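You operate a simulated robot arm through the tools that you are given. There is no shell and no other tool. Be economical: measure what you need, move in short steps, check, and stop when the job is done.

The job below is to be done with a simulated two-armed robot. You get a single attempt, and the scene is never put back.

Task
Start the flash at power 5 and test it once.
Fine: flash main switch on and model key lit; wait for ready before you press the test key; leave the dump key alone.

It is judged by the outcome, as a careful person would: the job done as asked, and still so three seconds after it is handed in. It fails if anything else is knocked over, pushed out of place, dropped, spilled or broken.

Robot
Two 6-joint arms with fingered hands on one trunk, on a base that drives. Base frame: it is fixed to the floor where the robot stands at the start and does not move with it; the origin is under the middle of the robot, x ahead of it, y to its left, z up. Units: mm, rad, N and s.
The left shoulder is at the start at [22, 170, 1343], the right one opposite. With the tool pointing down near the work surface each hand reaches from about 720 to 760 mm from the robot's upright axis, wherever it stands, measured 20 degrees to its own side. Places, roughly: flash main switch [800, -200, 1000]; flash power dial [800, -200, 1000]; flash model key [700, -300, 1000]; flash pack [800, -300, 900]; flash test key [700, -400, 1000]; flash dump key [700, -400, 1000]. Payload 4.4 kg a hand.
The tool frame of a hand sits at the grasp point between the pads (the TCP): z along the fingers, y along the line on which they close. The tips reach 33 mm beyond it. The gripper opens to 164 mm. The gripper's body begins 93 mm behind the TCP. The gripper is a hand of 5 fingers: y runs from the thumb to the fingers, the wrist lies at [0, 0, -257] in the tool frame, and closing takes about 1.5 s.
Orientation is told as [roll, pitch, yaw] about the base's x, y, z axes, in that order, counted from this pose: with the fingers straight down and closing along the base's y, the tool's x points along the base's -x, its y along +y and its z along -z.

Tools
- The arms move only by the tool arm_command. It takes "left_steps", "right_steps" or both (then of equal length, played together; a hand with none holds still); each is one flat list of numbers, 7 for each row, row after row: the closure in counts, from 0 (fully open) to 255 (shut), then the shift along the base's x, y, z in units of 150 mm (1.0 is 150 mm), then the turn, a rotation vector about the base's x, y, z in units of 180 degrees (1.0 is 180 degrees). In form: [grip, dx, dy, dz, wx, wy, wz, grip, dx, dy, dz, wx, wy, wz, ...]. A call has 1 to 8 rows; each row is the pose to reach, as a shift and turn from the pose commanded when the call began. A call with a number of a shift or a turn outside -1 to 1 is refused whole. Rows are played at 5 a second. More than 50 mm and 0.15 rad between two rows, or a gripper value outside its range, and nothing of the call is played. Where a pose cannot be reached the arm comes as near as it can. A force on the tool above 40 N (or 10 N above the force at the start of the call, whichever is more), or a blocked arm, ends the call early, and 0.2 s more pass. Each finger travels about 72 mm/s and halts on what it meets, pressing with about 30 N; the grip force reading is that of the motor and also rises with nothing between the fingers. The clock runs only during rows and for 0.2 s after the last one: add rows that repeat a pose to give the fingers time. It gives the time, the measured TCP pose, the force on the tool (base axes), the opening and the grip force at its end, in the units of the frame above (readings bear some noise).
- Cameras (640 x 400 px; columns grow to the right, rows downward): "scene" is now at [101.4, -28.5, 1534.8]; the picture's right is [-0.28, -0.96, -0.00], its down [-0.39, 0.11, -0.91] and it looks along [0.88, -0.26, -0.40] (base axes); focal length 265 px, centre (320, 200). "left" rides on the left gripper at [-93, -1, -124] in its tool frame; the picture's right is [0.01, -1.00, 0.00], its down [0.80, 0.01, -0.60] and it looks along [0.60, 0.01, 0.80] (tool axes); focal length 275 px, centre (320, 200). "right" rides on the right gripper at [93, -1, -124] in its tool frame; the picture's right is [0.01, 1.00, 0.00], its down [-0.80, 0.01, -0.60] and it looks along [-0.60, 0.01, 0.80] (tool axes); focal length 275 px, centre (320, 200). There is no depth. A picture from a camera that has moved, and an enlarged one, comes with that camera's place and axes in the base frame and with its lens.
- camera(camera): a new picture of that camera. It takes no simulated time.
- move_column(by): slides the trunk up (or, below 0, down) by that many mm; the arms and the scene camera ride with it, the base frame stays. It gives what a move gives, with no picture.
- drive_base(legs): drives the robot by 1 to 6 legs, each [ahead, left, turn to the left] in mm, mm and rad, along the robot's own axes; the way and the turn of a leg run together, so that a leg with both is an arc; at most 1500 mm and 3.142 rad a leg. The arms and the cameras ride along, it lands a little off, and it stops where it bumps. It gives what a move gives.
- grasp_type(shape, hand): the hand has 5 fingers and takes this shape, open, in about a second: jaw (thumb against the fingers, like two jaws); tri (thumb and two fingers); tip (a fingertip pinch); poke (one finger out to press); point (the index stretched); flat (the hand flat); cup (the hand cupped); fist (a fist). The gripper value then closes the fingers along that shape, each until it touches; the sizes above hold for jaw. It gives what a move gives, with no picture.
- pan_tilt(pan, tilt): turns the head with the scene camera to pan (to the left, within 1.501 rad either way) and tilt (down, from -0.506 to 1.204), counted from straight ahead of the robot. It gives what a move gives.
- zoom(camera, box): a new picture of the part [left, top, right, bottom] of that camera's present view, enlarged. It takes no simulated time.
- hand_in(): hands the job in; it is judged then, once.

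Work in short steps. Places have to be worked out from the pictures, the camera data and where the tool is seen: move nearer, look again, correct. Check each grasp and each placing, and mend what went wrong. You have 120 turns and 100 pictures in all, those below and enlarged ones among them. Open the grippers and draw the arms clear of the work before you hand the job in, unless the task says otherwise; then end with one line.

The tools are called as a command line: name --argument value ..., lists and objects as JSON in quotes. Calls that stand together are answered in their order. arm_command: Moves the arms, as the interface text tells. Its arguments: {"type":"object","properties":{"left_steps":{"type":"array","items":{"type":"number"}},"right_steps":{"type":"array","items":{"type":"number"}}},"required":[]} The other tools are called the same way: move_column (by) slides the trunk up or down; grasp_type (shape, hand) gives the hand a shape; drive_base (legs) drives the base; pan_tilt (pan, tilt) turns the head that bears the scene camera; camera (camera) takes a picture; zoom (camera, box) takes an enlarged picture of a part of a camera's view; hand_in () hands the job in.

At the start:

```text
time_s: 0.0
left_position: [635.4, -6.7, 1353.4]
left_orientation: [-0.002, -0.003, -0.001]
left_force: [0.2, 0.7, 0.5]
left_finger_gap: 163.9
left_finger_force: 0.0
left_shape: jaw
right_position: [328.7, -360.3, 1249.2]
right_orientation: [0.001, 0.001, -0.001]
right_force: [0.6, -0.4, 0.3]
right_finger_gap: 164.0
right_finger_force: 0.0
right_shape: jaw
trunk travel left (down, up): [-595.0, 147.0]
robot x, y, heading: [0.8, -1.1, 0.004]
head pan, tilt: [-0.288, 0.415]
```

scene: 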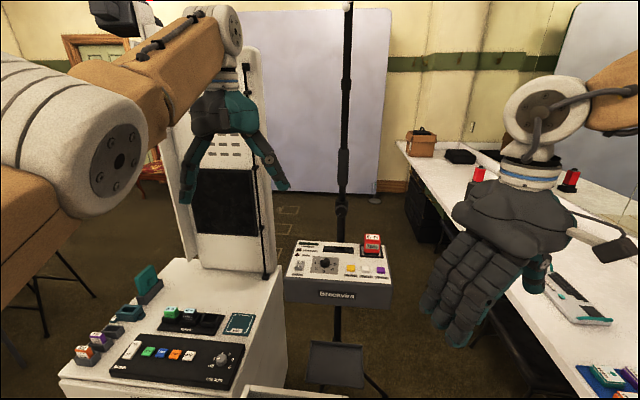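
right: 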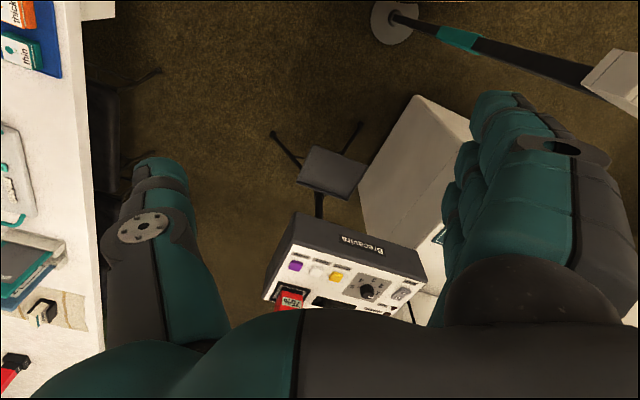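
left: 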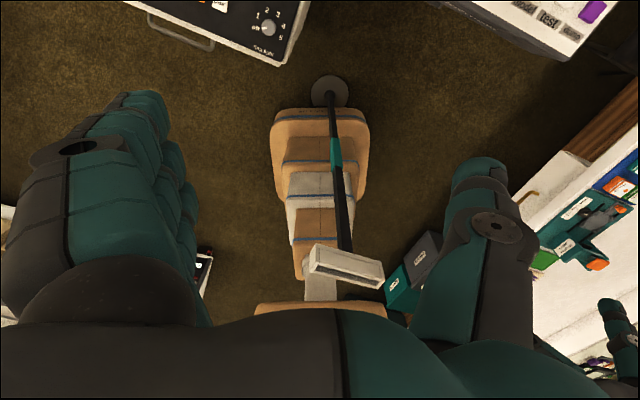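

The flash pack appears to be the "Broncovira"-like box on a stand. I zoom in to read its panel.

zoom --camera "scene" --box '[270, 220, 410, 310]'

zoom --camera "right" --box '[250, 200, 440, 320]'

```text
4.44 times, centred on (340, 265) of scene
camera zoom: at [101.4, -28.5, 1534.8], right [-0.28, -0.96, 0.0], down [-0.39, 0.11, -0.91], along [0.88, -0.26, -0.4], focal length 1180 px, centre (231, -89)
```

zoom: 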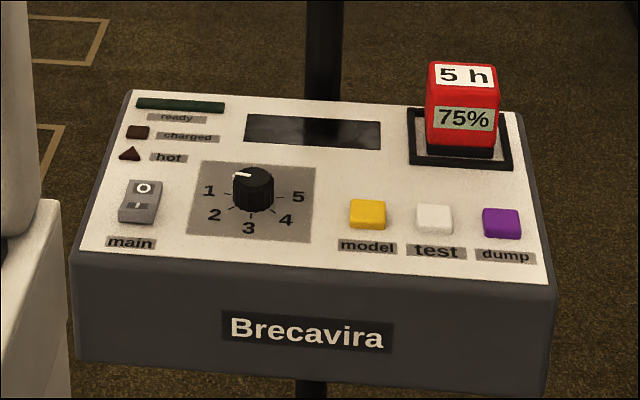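

```text
3.33 times, centred on (345, 260) of right
camera zoom: at [235.1, -361.5, 1372.3], right [-0.01, 1.0, 0.0], down [0.8, 0.01, 0.6], along [0.6, 0.01, -0.8], focal length 918 px, centre (237, 0)
```

zoom: 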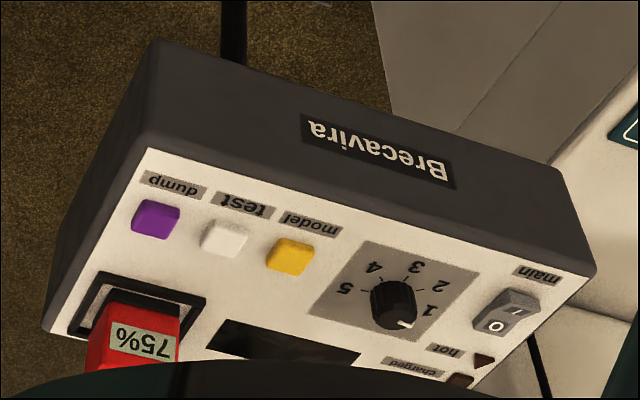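

The panel is yawed (its right is about [-0.37,-0.93]), with its top near z≈995: main ≈[796,-165], dial ≈[768,-243], model ≈[727,-319], test ≈[717,-362], dump ≈[699,-407]. I shape the right hand to poke and look at it.

grasp_type --hand "right" --shape "poke"

pan_tilt --pan -0.33 --tilt 0.7

camera --camera "right"

camera --camera "scene"

```text
time_s: 0.9
left_position: [635.3, -5.4, 1352.3]
left_orientation: [-0.002, -0.003, 0.0]
left_force: [-1.0, 0.0, -0.5]
left_finger_gap: 163.9
left_finger_force: 0.1
left_shape: jaw
right_position: [328.8, -360.5, 1249.5]
right_orientation: [0.0, 0.001, -0.001]
right_force: [0.2, -0.7, -0.6]
right_finger_gap: 0.0
right_finger_force: 0.0
right_shape: poke
trunk travel left (down, up): [-595.0, 147.0]
robot x, y, heading: [-1.3, 6.4, 0.006]
head pan, tilt: [-0.288, 0.415]
```

```text
time_s: 1.7
left_position: [637.0, -5.4, 1352.4]
left_orientation: [-0.002, -0.003, 0.001]
left_force: [-0.7, 0.4, 0.9]
left_finger_gap: 163.9
left_finger_force: 0.0
left_shape: jaw
right_position: [329.4, -360.9, 1249.4]
right_orientation: [0.0, -0.001, -0.002]
right_force: [0.1, 1.1, -0.2]
right_finger_gap: 0.0
right_finger_force: 0.2
right_shape: poke
trunk travel left (down, up): [-595.0, 147.0]
robot x, y, heading: [-1.6, -0.6, -0.003]
head pan, tilt: [-0.33, 0.7]
```

```text
94 pictures are left
camera right: at [235.1, -361.5, 1372.3], right [-0.01, 1.0, 0.0], down [0.8, 0.01, 0.6], along [0.6, 0.01, -0.8], focal length 275 px, centre (320, 200)
```

right: 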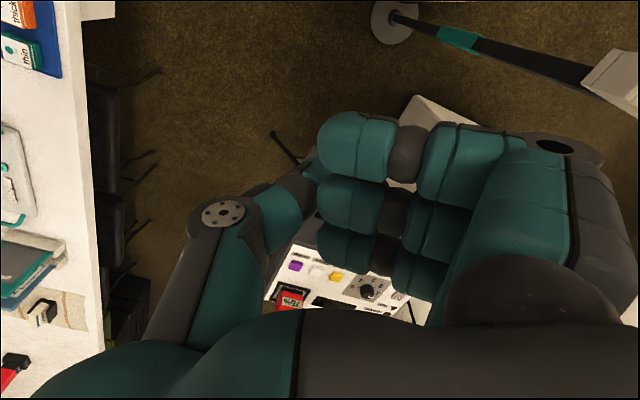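

```text
93 pictures are left
camera scene: at [93.2, -29.8, 1509.5], right [-0.32, -0.95, 0.0], down [-0.61, 0.21, -0.77], along [0.72, -0.25, -0.64], focal length 265 px, centre (320, 200)
```

scene: 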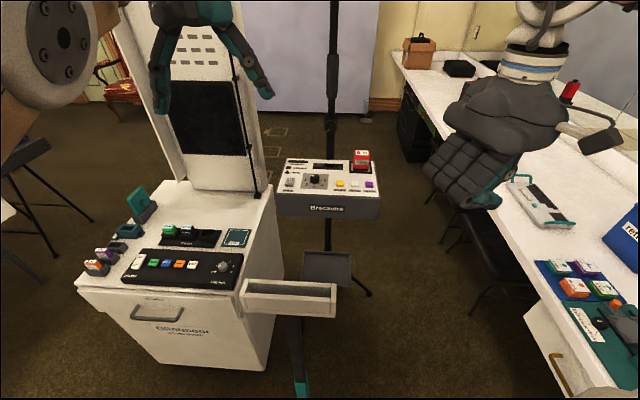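

I zoom to see which finger is out.

zoom --camera "scene" --box '[400, 80, 600, 220]'

zoom --camera "right" --box '[190, 90, 480, 310]'

```text
2.86 times, centred on (500, 150) of scene
camera zoom: at [93.2, -29.8, 1509.5], right [-0.32, -0.95, 0.0], down [-0.61, 0.21, -0.77], along [0.72, -0.25, -0.64], focal length 758 px, centre (-194, 343)
```

zoom: 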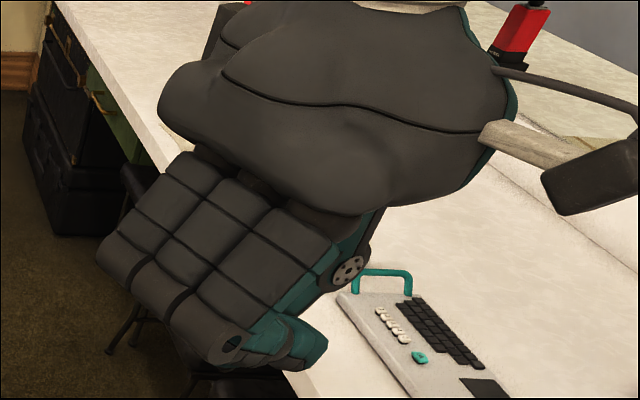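

```text
1.82 times, centred on (335, 200) of right
camera zoom: at [235.1, -361.5, 1372.3], right [-0.01, 1.0, 0.0], down [0.8, 0.01, 0.6], along [0.6, 0.01, -0.8], focal length 500 px, centre (293, 200)
```

zoom: 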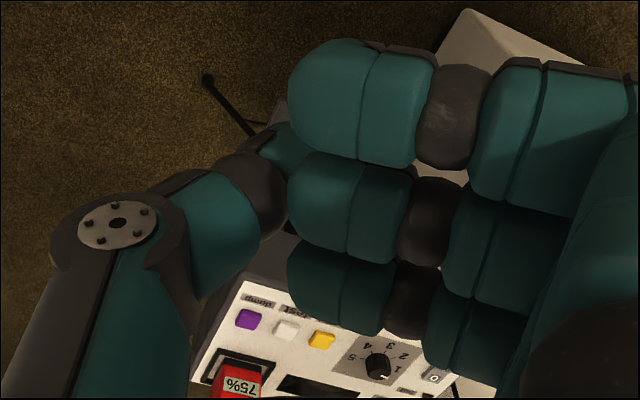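

The extended finger is hidden; the left camera looks back toward the right hand from the front.

zoom --camera "left" --box '[480, 240, 640, 400]'

```text
2.50 times, centred on (560, 320) of left
camera zoom: at [728.6, -5.8, 1476.9], right [-0.01, -1.0, 0.0], down [-0.8, 0.01, 0.6], along [-0.6, 0.01, -0.8], focal length 688 px, centre (-280, -100)
```

zoom: 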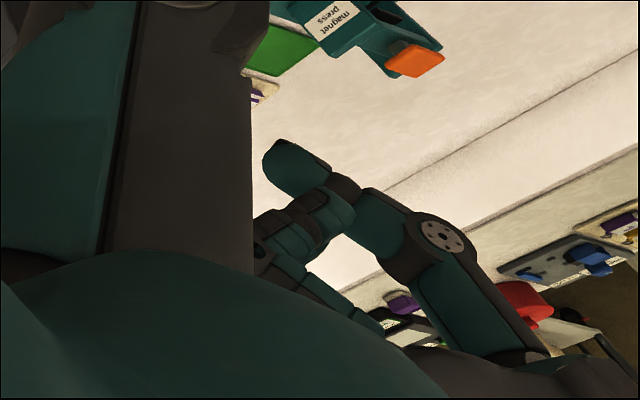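

Unclear which finger is out. I bring the right hand forward into better view of the head camera (well above the panel).

arm_command --right_steps '[0, 0.3, 0.1, 0, 0, 0, 0, 0, 0.6, 0.2, 0, 0, 0, 0, 0, 0.9, 0.3, 0, 0, 0, 0, 0, 1.0, 0.4, 0, 0, 0, 0]'

zoom --camera "scene" --box '[300, 40, 580, 215]'

camera --camera "left"

```text
time_s: 2.7
left_position: [635.9, -5.0, 1352.4]
left_orientation: [0.0, -0.003, -0.001]
left_force: [0.3, -0.2, 0.3]
left_finger_gap: 163.9
left_finger_force: 0.0
left_shape: jaw
right_position: [367.7, -378.7, 1248.2]
right_orientation: [0.002, -0.003, -0.001]
right_force: [-0.2, 0.0, 0.3]
right_finger_gap: 0.0
right_finger_force: 0.1
right_shape: poke
right hand out of reach, approached as far as the arm can: row 1, 2, 3, 4
trunk travel left (down, up): [-595.0, 147.0]
robot x, y, heading: [0.3, 0.3, -0.002]
head pan, tilt: [-0.33, 0.7]
```

```text
2.29 times, centred on (440, 128) of scene
camera zoom: at [92.9, -30.2, 1509.4], right [-0.32, -0.95, 0.0], down [-0.61, 0.21, -0.76], along [0.72, -0.25, -0.64], focal length 607 px, centre (46, 366)
```

zoom: 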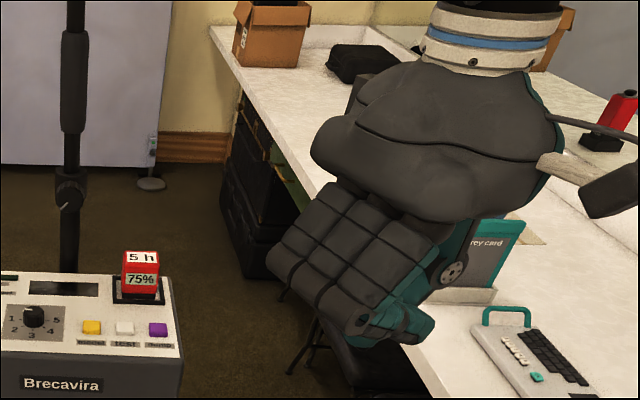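

```text
88 pictures are left
camera left: at [728.4, -6.0, 1477.0], right [-0.01, -1.0, 0.0], down [-0.8, 0.01, 0.6], along [-0.6, 0.01, -0.8], focal length 275 px, centre (320, 200)
```

left: 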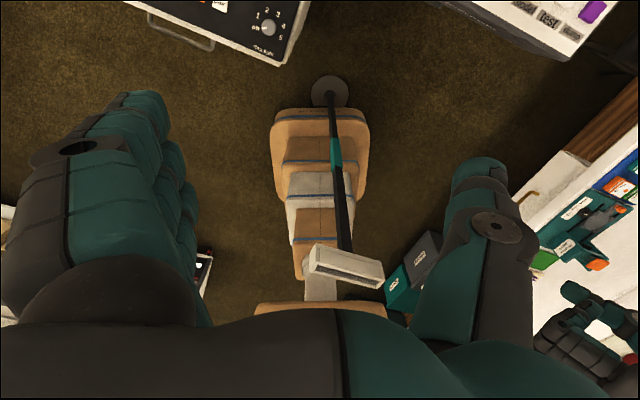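

The arm didn't get far at this height. I try going ahead while lowering toward working height (the reach is told near the work surface), staying well behind the panel.

arm_command --right_steps '[0, 0.0, 0.2, -0.2, 0, 0, 0, 0, 0.1, 0.4, -0.4, 0, 0, 0, 0, 0.3, 0.6, -0.4, 0, 0, 0, 0, 0.5, 0.8, -0.4, 0, 0, 0, 0, 0.7, 0.9, -0.4, 0, 0, 0]'

```text
time_s: 3.9
left_position: [635.0, -4.8, 1352.6]
left_orientation: [0.0, -0.004, 0.0]
left_force: [0.2, -0.8, 0.2]
left_finger_gap: 163.8
left_finger_force: 0.0
left_shape: jaw
right_position: [347.3, -358.5, 1203.9]
right_orientation: [0.0, 0.0, 0.0]
right_force: [0.2, 0.3, 0.4]
right_finger_gap: 0.0
right_finger_force: 0.1
right_shape: poke
right hand out of reach, approached as far as the arm can: row 1, 2, 3, 4, 5
trunk travel left (down, up): [-595.0, 147.0]
robot x, y, heading: [0.5, -0.1, 0.007]
head pan, tilt: [-0.33, 0.7]
```

Still limited in this configuration. I probe upward and inward, mirroring the left arm's pose.

arm_command --right_steps '[0, 0.05, 0.0, 0.3, 0, 0, 0, 0, 0.1, 0.0, 0.6, 0, 0, 0, 0, 0.2, 0.0, 0.9, 0, 0, 0, 0, 0.4, 0.1, 1.0, 0, 0, 0, 0, 0.6, 0.2, 1.0, 0, 0, 0, 0, 0.8, 0.3, 1.0, 0, 0, 0, 0, 1.0, 0.4, 1.0, 0, 0, 0]'

```text
time_s: 5.5
left_position: [635.6, -5.7, 1352.8]
left_orientation: [-0.003, -0.003, 0.001]
left_force: [0.1, 0.5, -0.7]
left_finger_gap: 163.8
left_finger_force: 0.1
left_shape: jaw
right_position: [365.5, -386.6, 1322.0]
right_orientation: [0.003, -0.001, -0.001]
right_force: [-0.5, 0.0, 0.7]
right_finger_gap: 0.0
right_finger_force: 0.0
right_shape: poke
right hand out of reach, approached as far as the arm can: row 1, 2, 3, 4, 5, 6, 7
trunk travel left (down, up): [-595.0, 147.0]
robot x, y, heading: [2.0, 0.8, 0.004]
head pan, tilt: [-0.33, 0.7]
```

Unreachable again; I test whether shifts count from the unreached command, by stepping back a little.

arm_command --right_steps '[0, -0.2, 0, 0, 0, 0, 0]'

pan_tilt --pan -0.7 --tilt 0.3

camera --camera "scene"

```text
time_s: 5.9
left_position: [634.4, -9.0, 1351.5]
left_orientation: [0.002, -0.007, 0.001]
left_force: [-1.3, -1.2, -0.6]
left_finger_gap: 163.9
left_finger_force: 0.0
left_shape: jaw
right_position: [334.6, -390.8, 1323.0]
right_orientation: [0.001, -0.001, -0.001]
right_force: [0.1, -1.1, -0.5]
right_finger_gap: 0.0
right_finger_force: 0.0
right_shape: poke
trunk travel left (down, up): [-595.0, 147.0]
robot x, y, heading: [1.4, 2.5, 0.0]
head pan, tilt: [-0.33, 0.7]
```

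```text
time_s: 6.8
left_position: [635.3, -4.4, 1352.9]
left_orientation: [0.0, -0.004, 0.0]
left_force: [0.5, -0.3, -0.2]
left_finger_gap: 164.0
left_finger_force: 0.0
left_shape: jaw
right_position: [337.2, -387.8, 1322.7]
right_orientation: [0.001, 0.0, 0.0]
right_force: [0.4, 0.2, 0.1]
right_finger_gap: 0.0
right_finger_force: 0.1
right_shape: poke
trunk travel left (down, up): [-595.0, 147.0]
robot x, y, heading: [-1.1, 2.0, -0.004]
head pan, tilt: [-0.7, 0.3]
```

```text
87 pictures are left
camera scene: at [84.3, -62.3, 1545.4], right [-0.64, -0.77, 0.0], down [-0.23, 0.19, -0.95], along [0.73, -0.61, -0.3], focal length 265 px, centre (320, 200)
```

scene: 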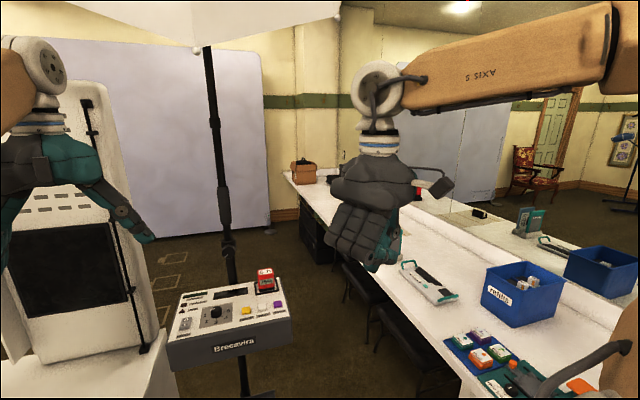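

Shifts count from the reached pose. I probe inward (+y) at this height.

arm_command --right_steps '[0, 0, 0.3, 0, 0, 0, 0, 0, 0, 0.6, 0, 0, 0, 0, 0, 0, 0.9, 0, 0, 0, 0]'

```text
time_s: 7.6
left_position: [634.8, -4.3, 1352.6]
left_orientation: [0.0, -0.004, 0.001]
left_force: [-0.2, 0.9, 0.8]
left_finger_gap: 163.7
left_finger_force: 0.0
left_shape: jaw
right_position: [293.0, -315.6, 1316.5]
right_orientation: [0.001, -0.004, 0.0]
right_force: [-0.3, 0.8, -0.6]
right_finger_gap: 0.2
right_finger_force: 0.1
right_shape: poke
right hand out of reach, approached as far as the arm can: row 1, 2, 3
trunk travel left (down, up): [-595.0, 147.0]
robot x, y, heading: [0.4, -1.4, 0.003]
head pan, tilt: [-0.7, 0.3]
```

The boundary looks like an azimuth limit from the shoulder at yaw 0. I test by turning the hand about the vertical while panning inward.

arm_command --right_steps '[0, 0, 0, 0, 0, 0, 0.045, 0, 0.1, 0.1, 0, 0, 0, 0.09, 0, 0.2, 0.2, 0, 0, 0, 0.135, 0, 0.4, 0.3, 0, 0, 0, 0.18, 0, 0.6, 0.4, 0, 0, 0, 0.22]'

```text
time_s: 8.8
left_position: [636.5, -5.7, 1352.4]
left_orientation: [-0.002, -0.003, -0.001]
left_force: [0.1, -0.3, -0.3]
left_finger_gap: 163.8
left_finger_force: 0.0
left_shape: jaw
right_position: [316.4, -331.9, 1300.9]
right_orientation: [0.002, -0.004, 0.692]
right_force: [-0.6, 0.0, -0.3]
right_finger_gap: 0.0
right_finger_force: 0.1
right_shape: poke
right hand out of reach, approached as far as the arm can: row 2, 3, 4, 5
trunk travel left (down, up): [-595.0, 147.0]
robot x, y, heading: [-3.7, -1.9, 0.001]
head pan, tilt: [-0.7, 0.3]
```

Yaw doesn't matter. Reach near the surface is told as an annulus at 720–760 mm, so I extend outward along the diagonal first, then swing inward.

arm_command --right_steps '[0, 0.2, -0.22, 0, 0, 0, -0.045, 0, 0.4, -0.44, 0, 0, 0, -0.09, 0, 0.6, -0.66, 0, 0, 0, -0.135, 0, 0.8, -0.85, 0, 0, 0, -0.18, 0, 1.0, -1.0, 0, 0, 0, -0.22]'

```text
time_s: 10.0
left_position: [637.4, -6.1, 1352.8]
left_orientation: [0.0, -0.003, 0.0]
left_force: [1.2, -0.6, 0.2]
left_finger_gap: 164.0
left_finger_force: 0.1
left_shape: jaw
right_position: [432.5, -496.3, 1297.2]
right_orientation: [0.002, 0.001, -0.002]
right_force: [0.1, 0.7, -0.7]
right_finger_gap: 0.1
right_finger_force: 0.1
right_shape: poke
right hand out of reach, approached as far as the arm can: row 3, 4, 5
trunk travel left (down, up): [-595.0, 147.0]
robot x, y, heading: [1.2, -2.4, -0.003]
head pan, tilt: [-0.7, 0.3]
```

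arm_command --right_steps '[0, 0.3, 0.0, -0.1, 0, 0, 0, 0, 0.6, 0.0, -0.2, 0, 0, 0, 0, 0.9, 0.1, -0.3, 0, 0, 0]'

camera --camera "scene"

```text
time_s: 10.8
left_position: [635.4, -5.2, 1351.7]
left_orientation: [-0.001, -0.004, 0.0]
left_force: [0.4, 0.7, -0.5]
left_finger_gap: 163.8
left_finger_force: 0.1
left_shape: jaw
right_position: [443.1, -514.7, 1266.1]
right_orientation: [0.0, -0.002, -0.001]
right_force: [1.0, 1.3, -0.5]
right_finger_gap: 0.1
right_finger_force: 0.0
right_shape: poke
right hand out of reach, approached as far as the arm can: row 1, 2, 3
trunk travel left (down, up): [-595.0, 147.0]
robot x, y, heading: [0.8, 2.4, 0.004]
head pan, tilt: [-0.7, 0.3]
```

```text
86 pictures are left
camera scene: at [84.4, -62.4, 1545.5], right [-0.64, -0.76, 0.0], down [-0.23, 0.19, -0.96], along [0.73, -0.62, -0.3], focal length 265 px, centre (320, 200)
```

scene: 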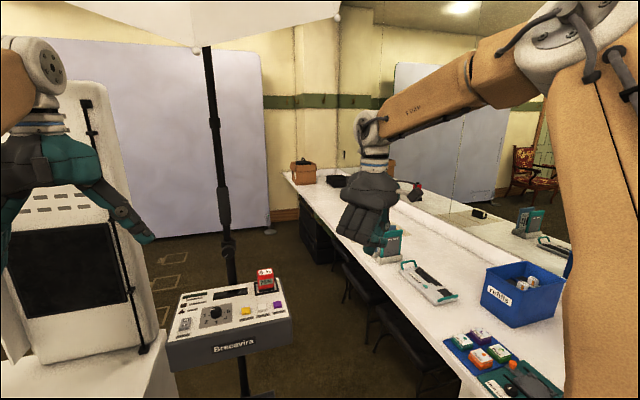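

The right arm seems pan-limited in this branch. I test the left arm's mobility: forward and to the right at its height.

arm_command --left_steps '[0, 0.2, 0, -0.1, 0, 0, 0, 0, 0.2, -0.3, -0.1, 0, 0, 0, 0, 0.2, -0.5, -0.1, 0, 0, 0]'

arm_command --right_steps '[0, 0, 0, -0.3, 0, 0, 0, 0, 0.2, 0.1, -0.6, 0, 0, 0, 0, 0.4, 0.2, -0.8, 0, 0, 0]'

```text
time_s: 11.6
left_position: [628.0, -44.9, 1319.4]
left_orientation: [-0.002, 0.005, 0.009]
left_force: [-0.3, 0.5, 0.2]
left_finger_gap: 163.9
left_finger_force: 0.1
left_shape: jaw
left hand out of reach, approached as far as the arm can: row 1, 2, 3
right_position: [443.6, -513.9, 1267.6]
right_orientation: [0.0, -0.002, 0.0]
right_force: [0.3, 0.1, -0.6]
right_finger_gap: 0.0
right_finger_force: 0.0
right_shape: poke
trunk travel left (down, up): [-595.0, 147.0]
robot x, y, heading: [-1.0, -3.1, 0.003]
head pan, tilt: [-0.7, 0.3]
```

```text
refused: row 2 steps farther than a row can; nothing moved
```

The left arm is just at its outer reach (~690 mm from the shoulder), seems a better branch. I test it inward/backward.

arm_command --left_steps '[0, -0.2, 0, 0, 0, 0, 0, 0, -0.4, -0.0, 0, 0, 0, 0, 0, -0.6, -0.1, 0, 0, 0, 0]'

arm_command --right_steps '[0, 0, 0, -0.3, 0, 0, 0, 0, 0.1, 0.1, -0.55, 0, 0, 0, 0, 0.25, 0.2, -0.8, 0, 0, 0]'

```text
time_s: 12.4
left_position: [613.7, -49.7, 1315.2]
left_orientation: [-0.022, 0.071, 0.072]
left_force: [-1.0, 1.1, 0.5]
left_finger_gap: 163.7
left_finger_force: 0.1
left_shape: jaw
left hand out of reach, approached as far as the arm can: row 1, 2, 3
right_position: [444.0, -513.5, 1268.0]
right_orientation: [0.001, -0.003, 0.001]
right_force: [-0.8, -0.9, 0.2]
right_finger_gap: 0.0
right_finger_force: 0.0
right_shape: poke
trunk travel left (down, up): [-595.0, 147.0]
robot x, y, heading: [2.1, -0.8, -0.003]
head pan, tilt: [-0.7, 0.3]
```

```text
time_s: 13.2
left_position: [614.0, -49.0, 1314.9]
left_orientation: [-0.021, 0.071, 0.073]
left_force: [-0.6, -0.2, -0.1]
left_finger_gap: 163.8
left_finger_force: 0.1
left_shape: jaw
right_position: [430.7, -501.4, 1153.0]
right_orientation: [0.002, -0.001, -0.001]
right_force: [0.2, -0.2, -0.4]
right_finger_gap: 0.0
right_finger_force: 0.1
right_shape: poke
right hand out of reach, approached as far as the arm can: row 2, 3
trunk travel left (down, up): [-595.0, 147.0]
robot x, y, heading: [-2.4, 0.2, 0.0]
head pan, tilt: [-0.7, 0.3]
```

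Both arms are tightly bound with the tool straight down. I try tilting the right hand's fingers forward (rotation about −y) while rising, to see if that frees it.

arm_command --right_steps '[0, 0, 0, 0.15, 0, -0.045, 0, 0, 0, 0, 0.3, 0, -0.09, 0, 0, 0, 0, 0.4, 0, -0.135, 0, 0, 0, 0, 0.4, 0, -0.18, 0, 0, 0.2, 0.1, 0.4, 0, -0.22, 0, 0, 0.4, 0.2, 0.4, 0, -0.22, 0, 0, 0.6, 0.3, 0.4, 0, -0.22, 0]'

pan_tilt --pan -1.0 --tilt 0.1

camera --camera "scene"

```text
time_s: 14.8
left_position: [615.2, -46.2, 1313.1]
left_orientation: [-0.026, 0.072, 0.072]
left_force: [-0.4, 1.0, 0.4]
left_finger_gap: 163.9
left_finger_force: 0.0
left_shape: jaw
right_position: [529.0, -457.6, 1209.7]
right_orientation: [-0.003, -0.691, 0.003]
right_force: [1.3, 1.6, -0.5]
right_finger_gap: 0.3
right_finger_force: 0.1
right_shape: poke
right hand out of reach, approached as far as the arm can: row 2, 3, 4, 5, 6
trunk travel left (down, up): [-595.0, 147.0]
robot x, y, heading: [3.4, 0.5, -0.003]
head pan, tilt: [-0.7, 0.3]
```

```text
time_s: 15.6
left_position: [613.3, -49.7, 1316.5]
left_orientation: [-0.021, 0.07, 0.073]
left_force: [-0.3, -1.0, 0.1]
left_finger_gap: 163.9
left_finger_force: 0.1
left_shape: jaw
right_position: [528.5, -458.8, 1208.8]
right_orientation: [0.0, -0.69, 0.001]
right_force: [-0.1, -0.6, 0.4]
right_finger_gap: 0.0
right_finger_force: 0.1
right_shape: poke
trunk travel left (down, up): [-595.0, 147.0]
robot x, y, heading: [-1.3, -3.2, -0.001]
head pan, tilt: [-1.0, 0.099]
```

```text
85 pictures are left
camera scene: at [62.4, -80.6, 1564.1], right [-0.84, -0.54, 0.0], down [-0.05, 0.08, -0.99], along [0.54, -0.84, -0.1], focal length 265 px, centre (320, 200)
```

scene: 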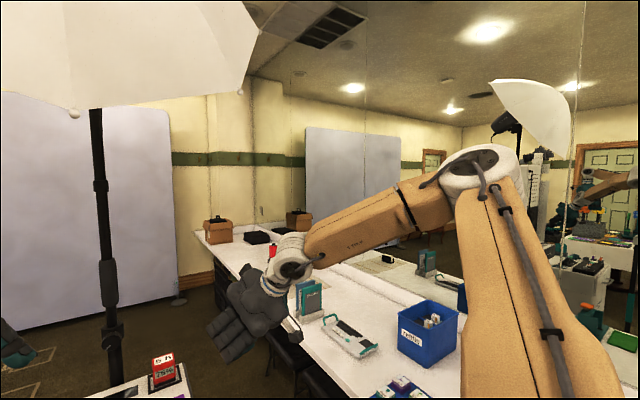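

Tilting frees the arm. I continue ahead and inward, then check the hand.

arm_command --right_steps '[0, 0.1, 0.25, 0, 0, 0, 0, 0, 0.2, 0.5, 0, 0, 0, 0, 0, 0.3, 0.75, 0, 0, 0, 0, 0, 0.4, 1.0, 0, 0, 0, 0]'

pan_tilt --pan -0.4 --tilt 0.6

camera --camera "scene"

camera --camera "right"

```text
time_s: 16.6
left_position: [612.6, -47.8, 1316.0]
left_orientation: [-0.023, 0.067, 0.074]
left_force: [-0.5, 1.5, 0.3]
left_finger_gap: 163.7
left_finger_force: 0.0
left_shape: jaw
right_position: [515.3, -369.7, 1225.9]
right_orientation: [0.0, -0.691, 0.001]
right_force: [-0.8, -0.3, 0.8]
right_finger_gap: 0.0
right_finger_force: 0.1
right_shape: poke
right hand out of reach, approached as far as the arm can: row 2, 3, 4
trunk travel left (down, up): [-595.0, 147.0]
robot x, y, heading: [1.8, 0.7, -0.003]
head pan, tilt: [-1.0, 0.099]
```

```text
time_s: 17.6
left_position: [614.0, -48.4, 1317.0]
left_orientation: [-0.022, 0.069, 0.073]
left_force: [-0.5, -0.8, 0.0]
left_finger_gap: 163.8
left_finger_force: 0.2
left_shape: jaw
right_position: [516.0, -370.9, 1224.9]
right_orientation: [0.003, -0.69, -0.001]
right_force: [0.2, -0.3, -0.1]
right_finger_gap: 0.0
right_finger_force: 0.0
right_shape: poke
trunk travel left (down, up): [-595.0, 147.0]
robot x, y, heading: [1.2, -1.2, 0.001]
head pan, tilt: [-0.4, 0.6]
```

```text
84 pictures are left
camera scene: at [94.1, -36.6, 1518.1], right [-0.39, -0.92, 0.0], down [-0.52, 0.22, -0.83], along [0.76, -0.32, -0.56], focal length 265 px, centre (320, 200)
```

scene: 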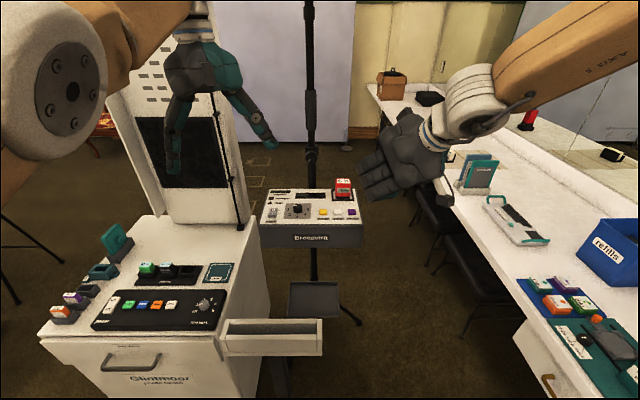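

```text
83 pictures are left
camera right: at [365.0, -371.3, 1260.9], right [-0.01, 1.0, -0.01], down [0.23, 0.01, 0.97], along [0.97, 0.01, -0.23], focal length 275 px, centre (320, 200)
```

right: 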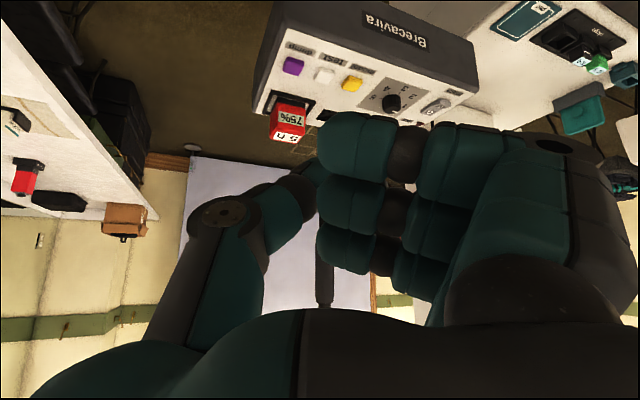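

I zoom on the hand to identify the extended finger.

zoom --camera "scene" --box '[330, 80, 480, 220]'

grasp_type --hand "right" --shape "point"

zoom --camera "scene" --box '[330, 80, 480, 220]'

camera --camera "right"

```text
2.86 times, centred on (405, 150) of scene
camera zoom: at [94.1, -36.6, 1518.1], right [-0.39, -0.92, 0.0], down [-0.52, 0.22, -0.83], along [0.76, -0.32, -0.56], focal length 758 px, centre (77, 343)
```

zoom: 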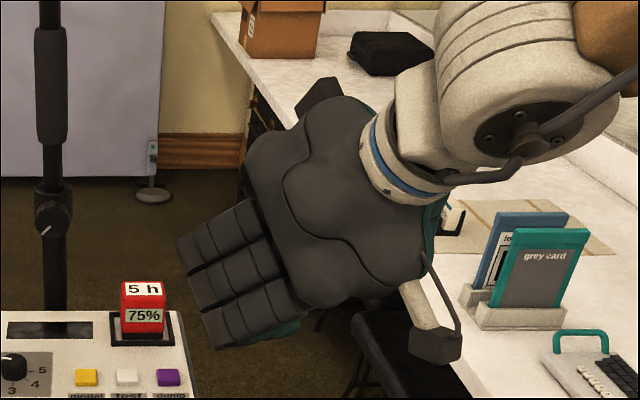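

```text
time_s: 18.5
left_position: [613.5, -48.9, 1315.8]
left_orientation: [-0.022, 0.068, 0.073]
left_force: [0.9, -0.4, 0.1]
left_finger_gap: 164.1
left_finger_force: 0.1
left_shape: jaw
right_position: [516.0, -371.0, 1225.7]
right_orientation: [0.001, -0.69, 0.001]
right_force: [-0.1, 0.2, 0.2]
right_finger_gap: 156.6
right_finger_force: 0.1
right_shape: point
trunk travel left (down, up): [-595.0, 147.0]
robot x, y, heading: [-1.8, -1.3, -0.001]
head pan, tilt: [-0.4, 0.6]
```

```text
2.86 times, centred on (405, 150) of scene
camera zoom: at [94.3, -36.6, 1518.0], right [-0.39, -0.92, 0.0], down [-0.52, 0.22, -0.82], along [0.76, -0.32, -0.57], focal length 758 px, centre (77, 343)
```

zoom: 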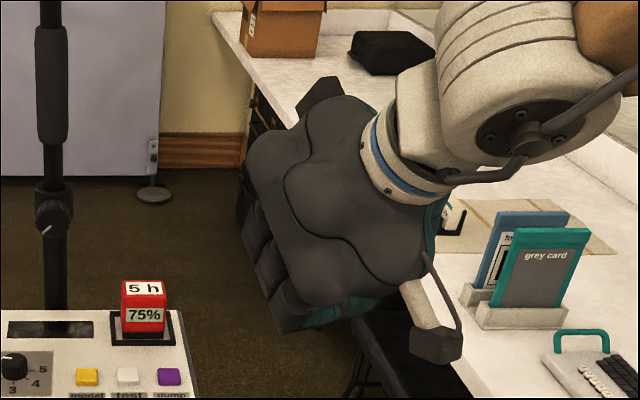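

```text
80 pictures are left
camera right: at [365.2, -371.4, 1260.8], right [-0.01, 1.0, -0.01], down [0.23, 0.01, 0.97], along [0.97, 0.01, -0.23], focal length 275 px, centre (320, 200)
```

right: 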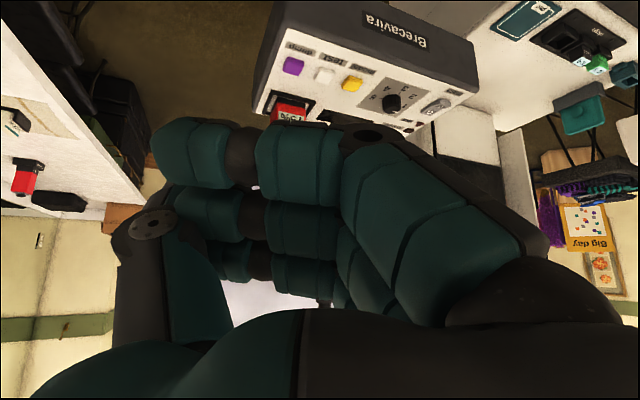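

Still no extended finger visible. I look at the flat hand to count fingers.

grasp_type --hand "right" --shape "flat"

zoom --camera "scene" --box '[330, 80, 480, 220]'

camera --camera "right"

```text
time_s: 19.4
left_position: [613.9, -49.4, 1316.7]
left_orientation: [-0.023, 0.066, 0.073]
left_force: [1.1, 0.0, 0.0]
left_finger_gap: 163.7
left_finger_force: 0.0
left_shape: jaw
right_position: [517.3, -369.7, 1224.6]
right_orientation: [0.002, -0.691, 0.001]
right_force: [0.9, -0.3, -0.3]
right_finger_gap: 0.0
right_finger_force: 0.0
right_shape: flat
trunk travel left (down, up): [-595.0, 147.0]
robot x, y, heading: [-2.4, 2.3, 0.002]
head pan, tilt: [-0.4, 0.6]
```

```text
2.86 times, centred on (405, 150) of scene
camera zoom: at [94.3, -36.9, 1518.0], right [-0.39, -0.92, 0.0], down [-0.52, 0.22, -0.82], along [0.76, -0.32, -0.57], focal length 758 px, centre (77, 343)
```

zoom: 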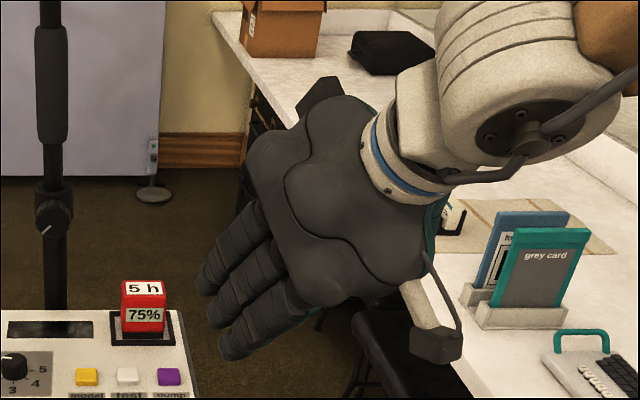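

```text
78 pictures are left
camera right: at [365.2, -371.6, 1260.8], right [-0.01, 1.0, -0.01], down [0.23, 0.01, 0.97], along [0.97, 0.01, -0.23], focal length 275 px, centre (320, 200)
```

right: 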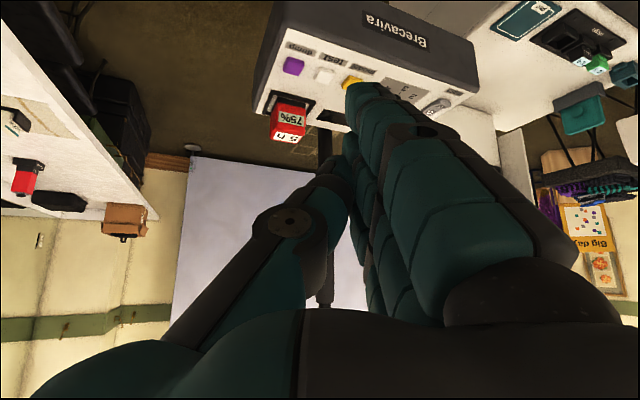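

I return to poke and yaw the hand to expose its far side to the head camera.

grasp_type --hand "right" --shape "poke"

arm_command --right_steps '[0, 0, -0.1, 0, 0, 0, 0.045, 0, 0, -0.2, 0, 0, 0, 0.09, 0, 0, -0.3, 0, 0, 0, 0.135, 0, 0, -0.3, 0, 0, 0, 0.18, 0, 0, -0.3, 0, 0, 0, 0.22, 0, 0, -0.3, 0, 0, 0, 0.26, 0, 0, -0.3, 0, 0, 0, 0.3, 0, 0, -0.3, 0, 0, 0, 0.34]'

zoom --camera "scene" --box '[330, 60, 530, 220]'

camera --camera "right"

```text
time_s: 20.3
left_position: [613.4, -49.1, 1317.5]
left_orientation: [-0.022, 0.066, 0.073]
left_force: [0.5, 0.4, 0.7]
left_finger_gap: 163.8
left_finger_force: 0.1
left_shape: jaw
right_position: [517.2, -371.9, 1225.2]
right_orientation: [0.002, -0.693, 0.001]
right_force: [-0.2, -0.2, -0.3]
right_finger_gap: 0.3
right_finger_force: 0.2
right_shape: poke
trunk travel left (down, up): [-595.0, 147.0]
robot x, y, heading: [-0.4, -3.6, 0.002]
head pan, tilt: [-0.4, 0.6]
```

```text
time_s: 22.1
left_position: [614.8, -49.3, 1318.2]
left_orientation: [-0.021, 0.067, 0.073]
left_force: [-0.4, 0.2, -0.6]
left_finger_gap: 164.1
left_finger_force: 0.1
left_shape: jaw
right_position: [523.1, -415.0, 1225.4]
right_orientation: [0.001, -0.692, 1.069]
right_force: [-0.3, -0.8, -0.3]
right_finger_gap: 0.0
right_finger_force: 0.1
right_shape: poke
trunk travel left (down, up): [-595.0, 147.0]
robot x, y, heading: [-0.2, 1.7, 0.001]
head pan, tilt: [-0.4, 0.6]
```

```text
2.50 times, centred on (430, 140) of scene
camera zoom: at [95.4, -36.8, 1517.9], right [-0.39, -0.92, 0.0], down [-0.52, 0.22, -0.82], along [0.76, -0.32, -0.57], focal length 664 px, centre (45, 350)
```

zoom: 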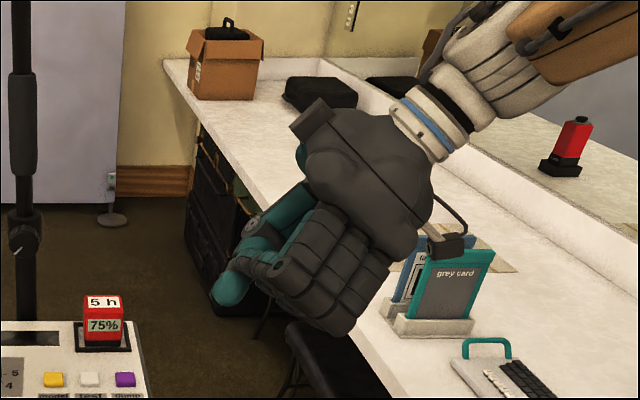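

```text
76 pictures are left
camera right: at [451.3, -546.9, 1260.7], right [-0.88, 0.47, -0.01], down [0.1, 0.21, 0.97], along [0.46, 0.86, -0.23], focal length 275 px, centre (320, 200)
```

right: 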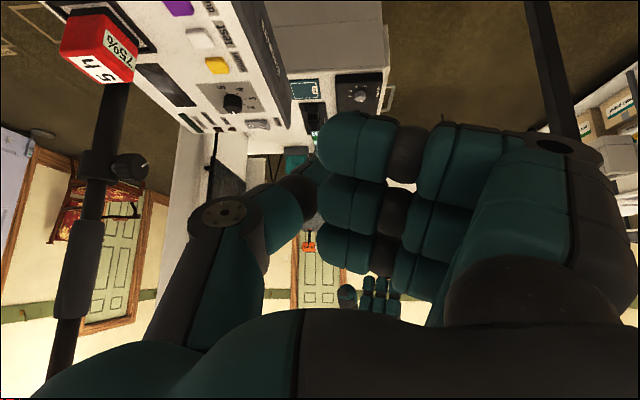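

zoom --camera "scene" --box '[390, 120, 470, 170]'

```text
8.00 times, centred on (430, 145) of scene
camera zoom: at [95.4, -36.8, 1517.9], right [-0.39, -0.92, 0.0], down [-0.52, 0.22, -0.82], along [0.76, -0.32, -0.57], focal length 2123 px, centre (-560, 640)
```

zoom: 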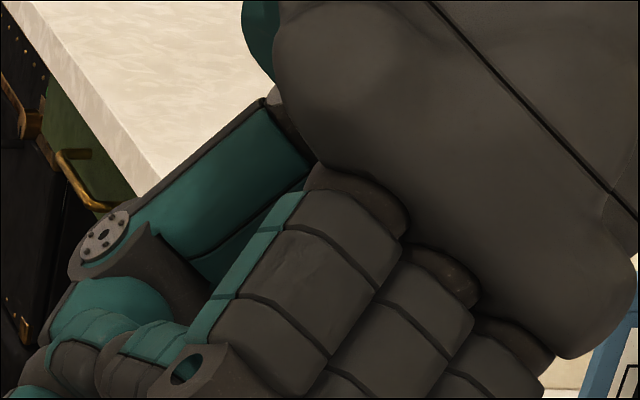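

I'll use the left camera as an outside observer: yaw the left hand +90° so that its camera looks toward the right hand and the panel.

arm_command --left_steps '[0, 0, 0, 0, 0, 0, 0.045, 0, 0, 0, 0, 0, 0, 0.09, 0, 0, 0, 0, 0, 0, 0.135, 0, 0, 0, 0, 0, 0, 0.18, 0, 0, 0, 0, 0, 0, 0.225, 0, 0, 0, 0, 0, 0, 0.27, 0, 0, 0, 0, 0, 0, 0.315, 0, 0, 0, 0, 0, 0, 0.36]'

camera --camera "left"

```text
time_s: 23.9
left_position: [616.2, -48.3, 1316.9]
left_orientation: [0.03, 0.049, 0.974]
left_force: [-0.6, -0.1, -0.1]
left_finger_gap: 163.9
left_finger_force: 0.0
left_shape: jaw
left hand out of reach, approached as far as the arm can: row 7, 8
right_position: [522.7, -413.9, 1224.7]
right_orientation: [-0.001, -0.691, 1.068]
right_force: [-0.3, 0.3, -0.3]
right_finger_gap: 0.0
right_finger_force: 0.0
right_shape: poke
trunk travel left (down, up): [-595.0, 147.0]
robot x, y, heading: [-0.4, -1.3, 0.001]
head pan, tilt: [-0.4, 0.6]
```

```text
74 pictures are left
camera left: at [676.5, 31.3, 1437.0], right [0.82, -0.57, -0.03], down [-0.42, -0.64, 0.64], along [-0.39, -0.51, -0.77], focal length 275 px, centre (320, 200)
```

left: 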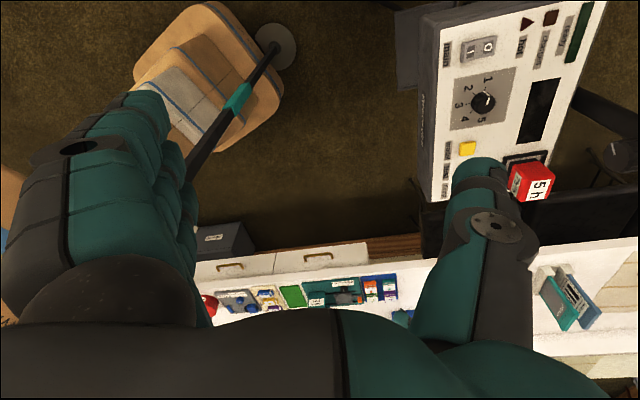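

The panel is well seen. I make the left hand a fist to unblock the view.

grasp_type --hand "left" --shape "flat"

camera --camera "left"

```text
time_s: 24.8
left_position: [616.5, -49.0, 1318.0]
left_orientation: [0.029, 0.054, 0.975]
left_force: [0.9, -0.5, 0.1]
left_finger_gap: 0.0
left_finger_force: 0.1
left_shape: flat
right_position: [522.7, -415.4, 1226.0]
right_orientation: [0.001, -0.691, 1.069]
right_force: [-1.0, 0.7, 0.7]
right_finger_gap: 0.0
right_finger_force: 0.1
right_shape: poke
trunk travel left (down, up): [-595.0, 147.0]
robot x, y, heading: [-2.1, -0.6, -0.006]
head pan, tilt: [-0.4, 0.6]
```

```text
73 pictures are left
camera left: at [676.6, 31.3, 1437.3], right [0.82, -0.57, -0.03], down [-0.42, -0.64, 0.64], along [-0.39, -0.51, -0.77], focal length 275 px, centre (320, 200)
```

left: 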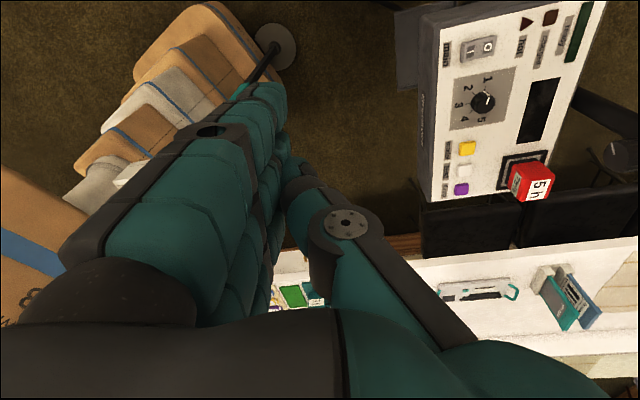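

Panel keys are clear now. Zoom for precise positions.

zoom --camera "left" --box '[410, 0, 620, 205]'

zoom --camera "scene" --box '[250, 170, 370, 250]'

```text
1.95 times, centred on (515, 102) of left
camera zoom: at [676.6, 31.3, 1437.3], right [0.82, -0.57, -0.03], down [-0.42, -0.64, 0.64], along [-0.39, -0.51, -0.77], focal length 537 px, centre (-60, 390)
```

zoom: 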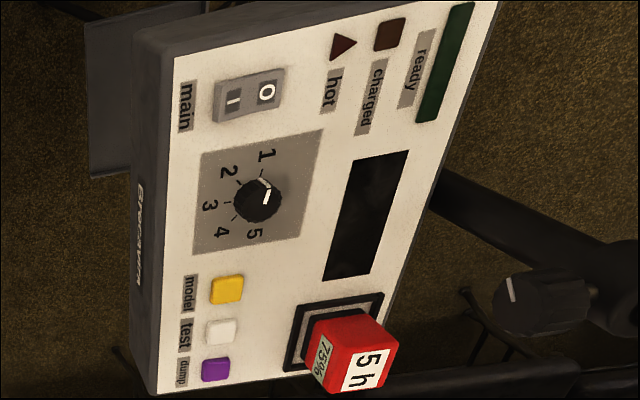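

```text
5.00 times, centred on (310, 210) of scene
camera zoom: at [94.3, -36.7, 1518.0], right [-0.39, -0.92, 0.0], down [-0.52, 0.22, -0.82], along [0.76, -0.32, -0.57], focal length 1327 px, centre (370, 150)
```

zoom: 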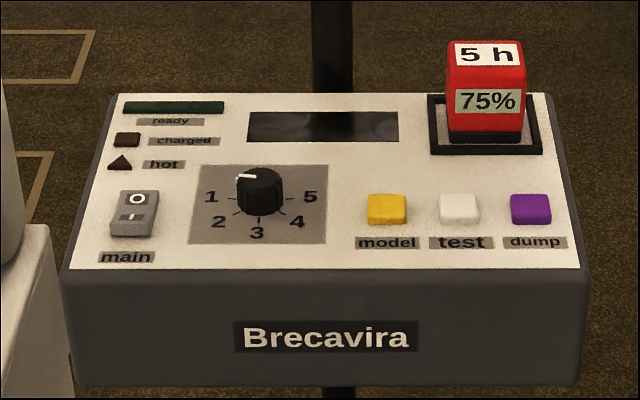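

I need to know what stands in front of the base before driving. Look down ahead.

pan_tilt --pan -0.2 --tilt 1.2

camera --camera "scene"

pan_tilt --pan -1.2 --tilt 1.0

camera --camera "scene"

```text
time_s: 25.8
left_position: [616.6, -48.1, 1319.4]
left_orientation: [0.03, 0.051, 0.973]
left_force: [0.7, 0.2, -0.1]
left_finger_gap: 0.0
left_finger_force: 0.1
left_shape: flat
right_position: [522.8, -415.3, 1225.8]
right_orientation: [0.0, -0.692, 1.068]
right_force: [0.5, -0.1, -0.2]
right_finger_gap: 0.0
right_finger_force: 0.1
right_shape: poke
trunk travel left (down, up): [-595.0, 147.0]
robot x, y, heading: [-0.9, 4.8, -0.002]
head pan, tilt: [-0.201, 1.201]
```

```text
70 pictures are left
camera scene: at [67.8, -13.5, 1473.5], right [-0.2, -0.98, 0.0], down [-0.91, 0.19, -0.36], along [0.36, -0.07, -0.93], focal length 265 px, centre (320, 200)
```

scene: 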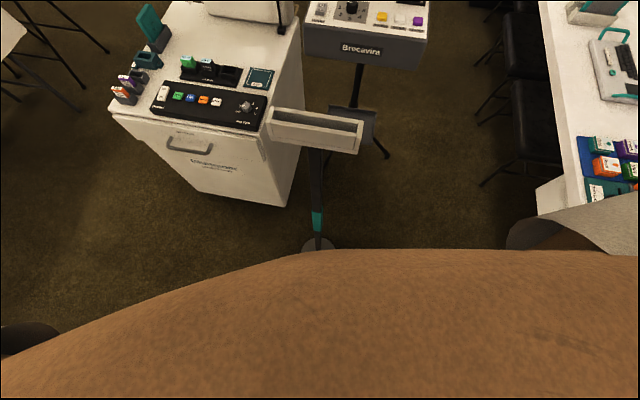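

```text
time_s: 27.0
left_position: [616.5, -48.3, 1319.5]
left_orientation: [0.031, 0.053, 0.974]
left_force: [-0.3, 0.6, 1.1]
left_finger_gap: 0.0
left_finger_force: 0.0
left_shape: flat
right_position: [522.9, -415.0, 1225.3]
right_orientation: [0.001, -0.692, 1.069]
right_force: [0.4, 0.0, 0.5]
right_finger_gap: 0.1
right_finger_force: 0.0
right_shape: poke
trunk travel left (down, up): [-595.0, 147.0]
robot x, y, heading: [0.2, 0.2, 0.004]
head pan, tilt: [-1.201, 1.0]
```

```text
69 pictures are left
camera scene: at [38.1, -67.2, 1486.0], right [-0.93, -0.36, 0.0], down [-0.31, 0.78, -0.54], along [0.2, -0.5, -0.84], focal length 265 px, centre (320, 200)
```

scene: 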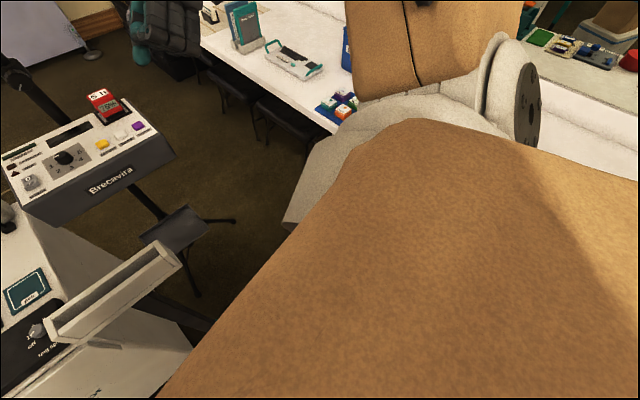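

The base can't go straight ahead (a tray stand at ≈[310,-40]); plan: shift right ~130 mm and turn left ~0.6 rad, so the right hand in its good zone comes over the panel. First check the left side for obstacles to the left arm.

pan_tilt --pan 0.5 --tilt 0.2

camera --camera "scene"

```text
time_s: 28.8
left_position: [616.0, -48.0, 1319.5]
left_orientation: [0.028, 0.05, 0.973]
left_force: [0.2, -0.1, -0.6]
left_finger_gap: 0.0
left_finger_force: 0.1
left_shape: flat
right_position: [522.1, -414.0, 1225.4]
right_orientation: [0.001, -0.691, 1.069]
right_force: [-0.5, -0.6, 0.3]
right_finger_gap: 0.0
right_finger_force: 0.0
right_shape: poke
trunk travel left (down, up): [-595.0, 147.0]
robot x, y, heading: [1.0, 0.5, 0.004]
head pan, tilt: [0.499, 0.201]
```

```text
68 pictures are left
camera scene: at [94.8, 42.2, 1554.8], right [0.48, -0.88, 0.0], down [-0.18, -0.1, -0.98], along [0.86, 0.47, -0.2], focal length 265 px, centre (320, 200)
```

scene: 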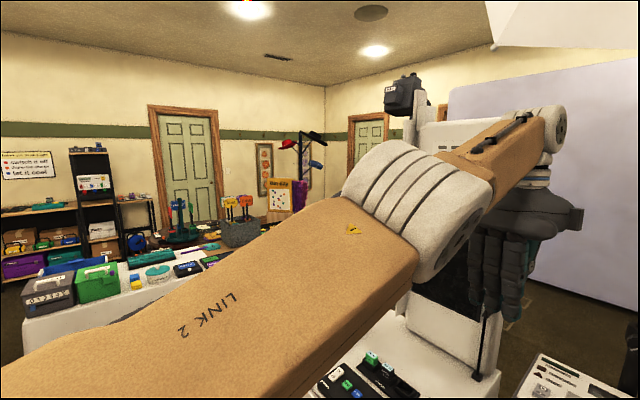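

The left side is clear within the left arm's radius. I shift right 110 mm, check, then turn.

drive_base --legs '[[0, -110, 0], [0, 0, 0.3]]'

pan_tilt --pan -0.5 --tilt 0.7

camera --camera "scene"

```text
time_s: 30.9
left_position: [602.5, 24.3, 1320.7]
left_orientation: [0.026, 0.052, 1.275]
left_force: [-0.2, 0.8, -1.2]
left_finger_gap: 0.3
left_finger_force: 0.0
left_shape: flat
right_position: [622.3, -354.3, 1225.4]
right_orientation: [0.0, -0.691, 1.368]
right_force: [0.4, 0.8, 0.2]
right_finger_gap: 0.1
right_finger_force: 0.0
right_shape: poke
trunk travel left (down, up): [-595.0, 147.0]
robot x, y, heading: [2.5, -114.1, 0.302]
head pan, tilt: [0.499, 0.201]
```

```text
time_s: 32.2
left_position: [605.0, 27.6, 1320.6]
left_orientation: [0.027, 0.053, 1.28]
left_force: [-0.2, 0.0, 0.3]
left_finger_gap: 0.0
left_finger_force: 0.1
left_shape: flat
right_position: [621.9, -354.5, 1225.0]
right_orientation: [-0.001, -0.691, 1.368]
right_force: [-0.8, 0.1, -0.2]
right_finger_gap: 0.0
right_finger_force: 0.0
right_shape: poke
trunk travel left (down, up): [-595.0, 147.0]
robot x, y, heading: [1.4, -109.8, 0.304]
head pan, tilt: [-0.499, 0.7]
```

```text
67 pictures are left
camera scene: at [95.7, -127.3, 1509.4], right [-0.2, -0.98, 0.0], down [-0.63, 0.13, -0.76], along [0.75, -0.15, -0.64], focal length 265 px, centre (320, 200)
```

scene: 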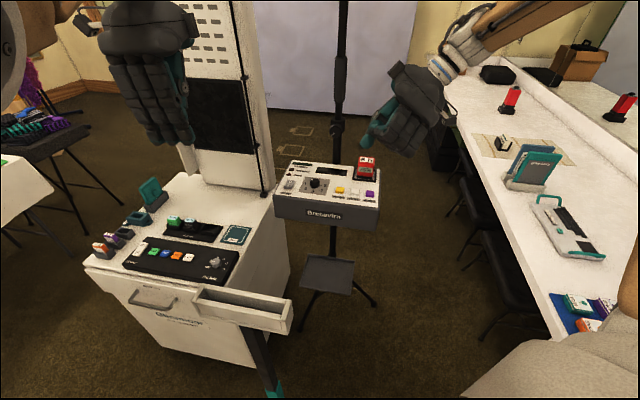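

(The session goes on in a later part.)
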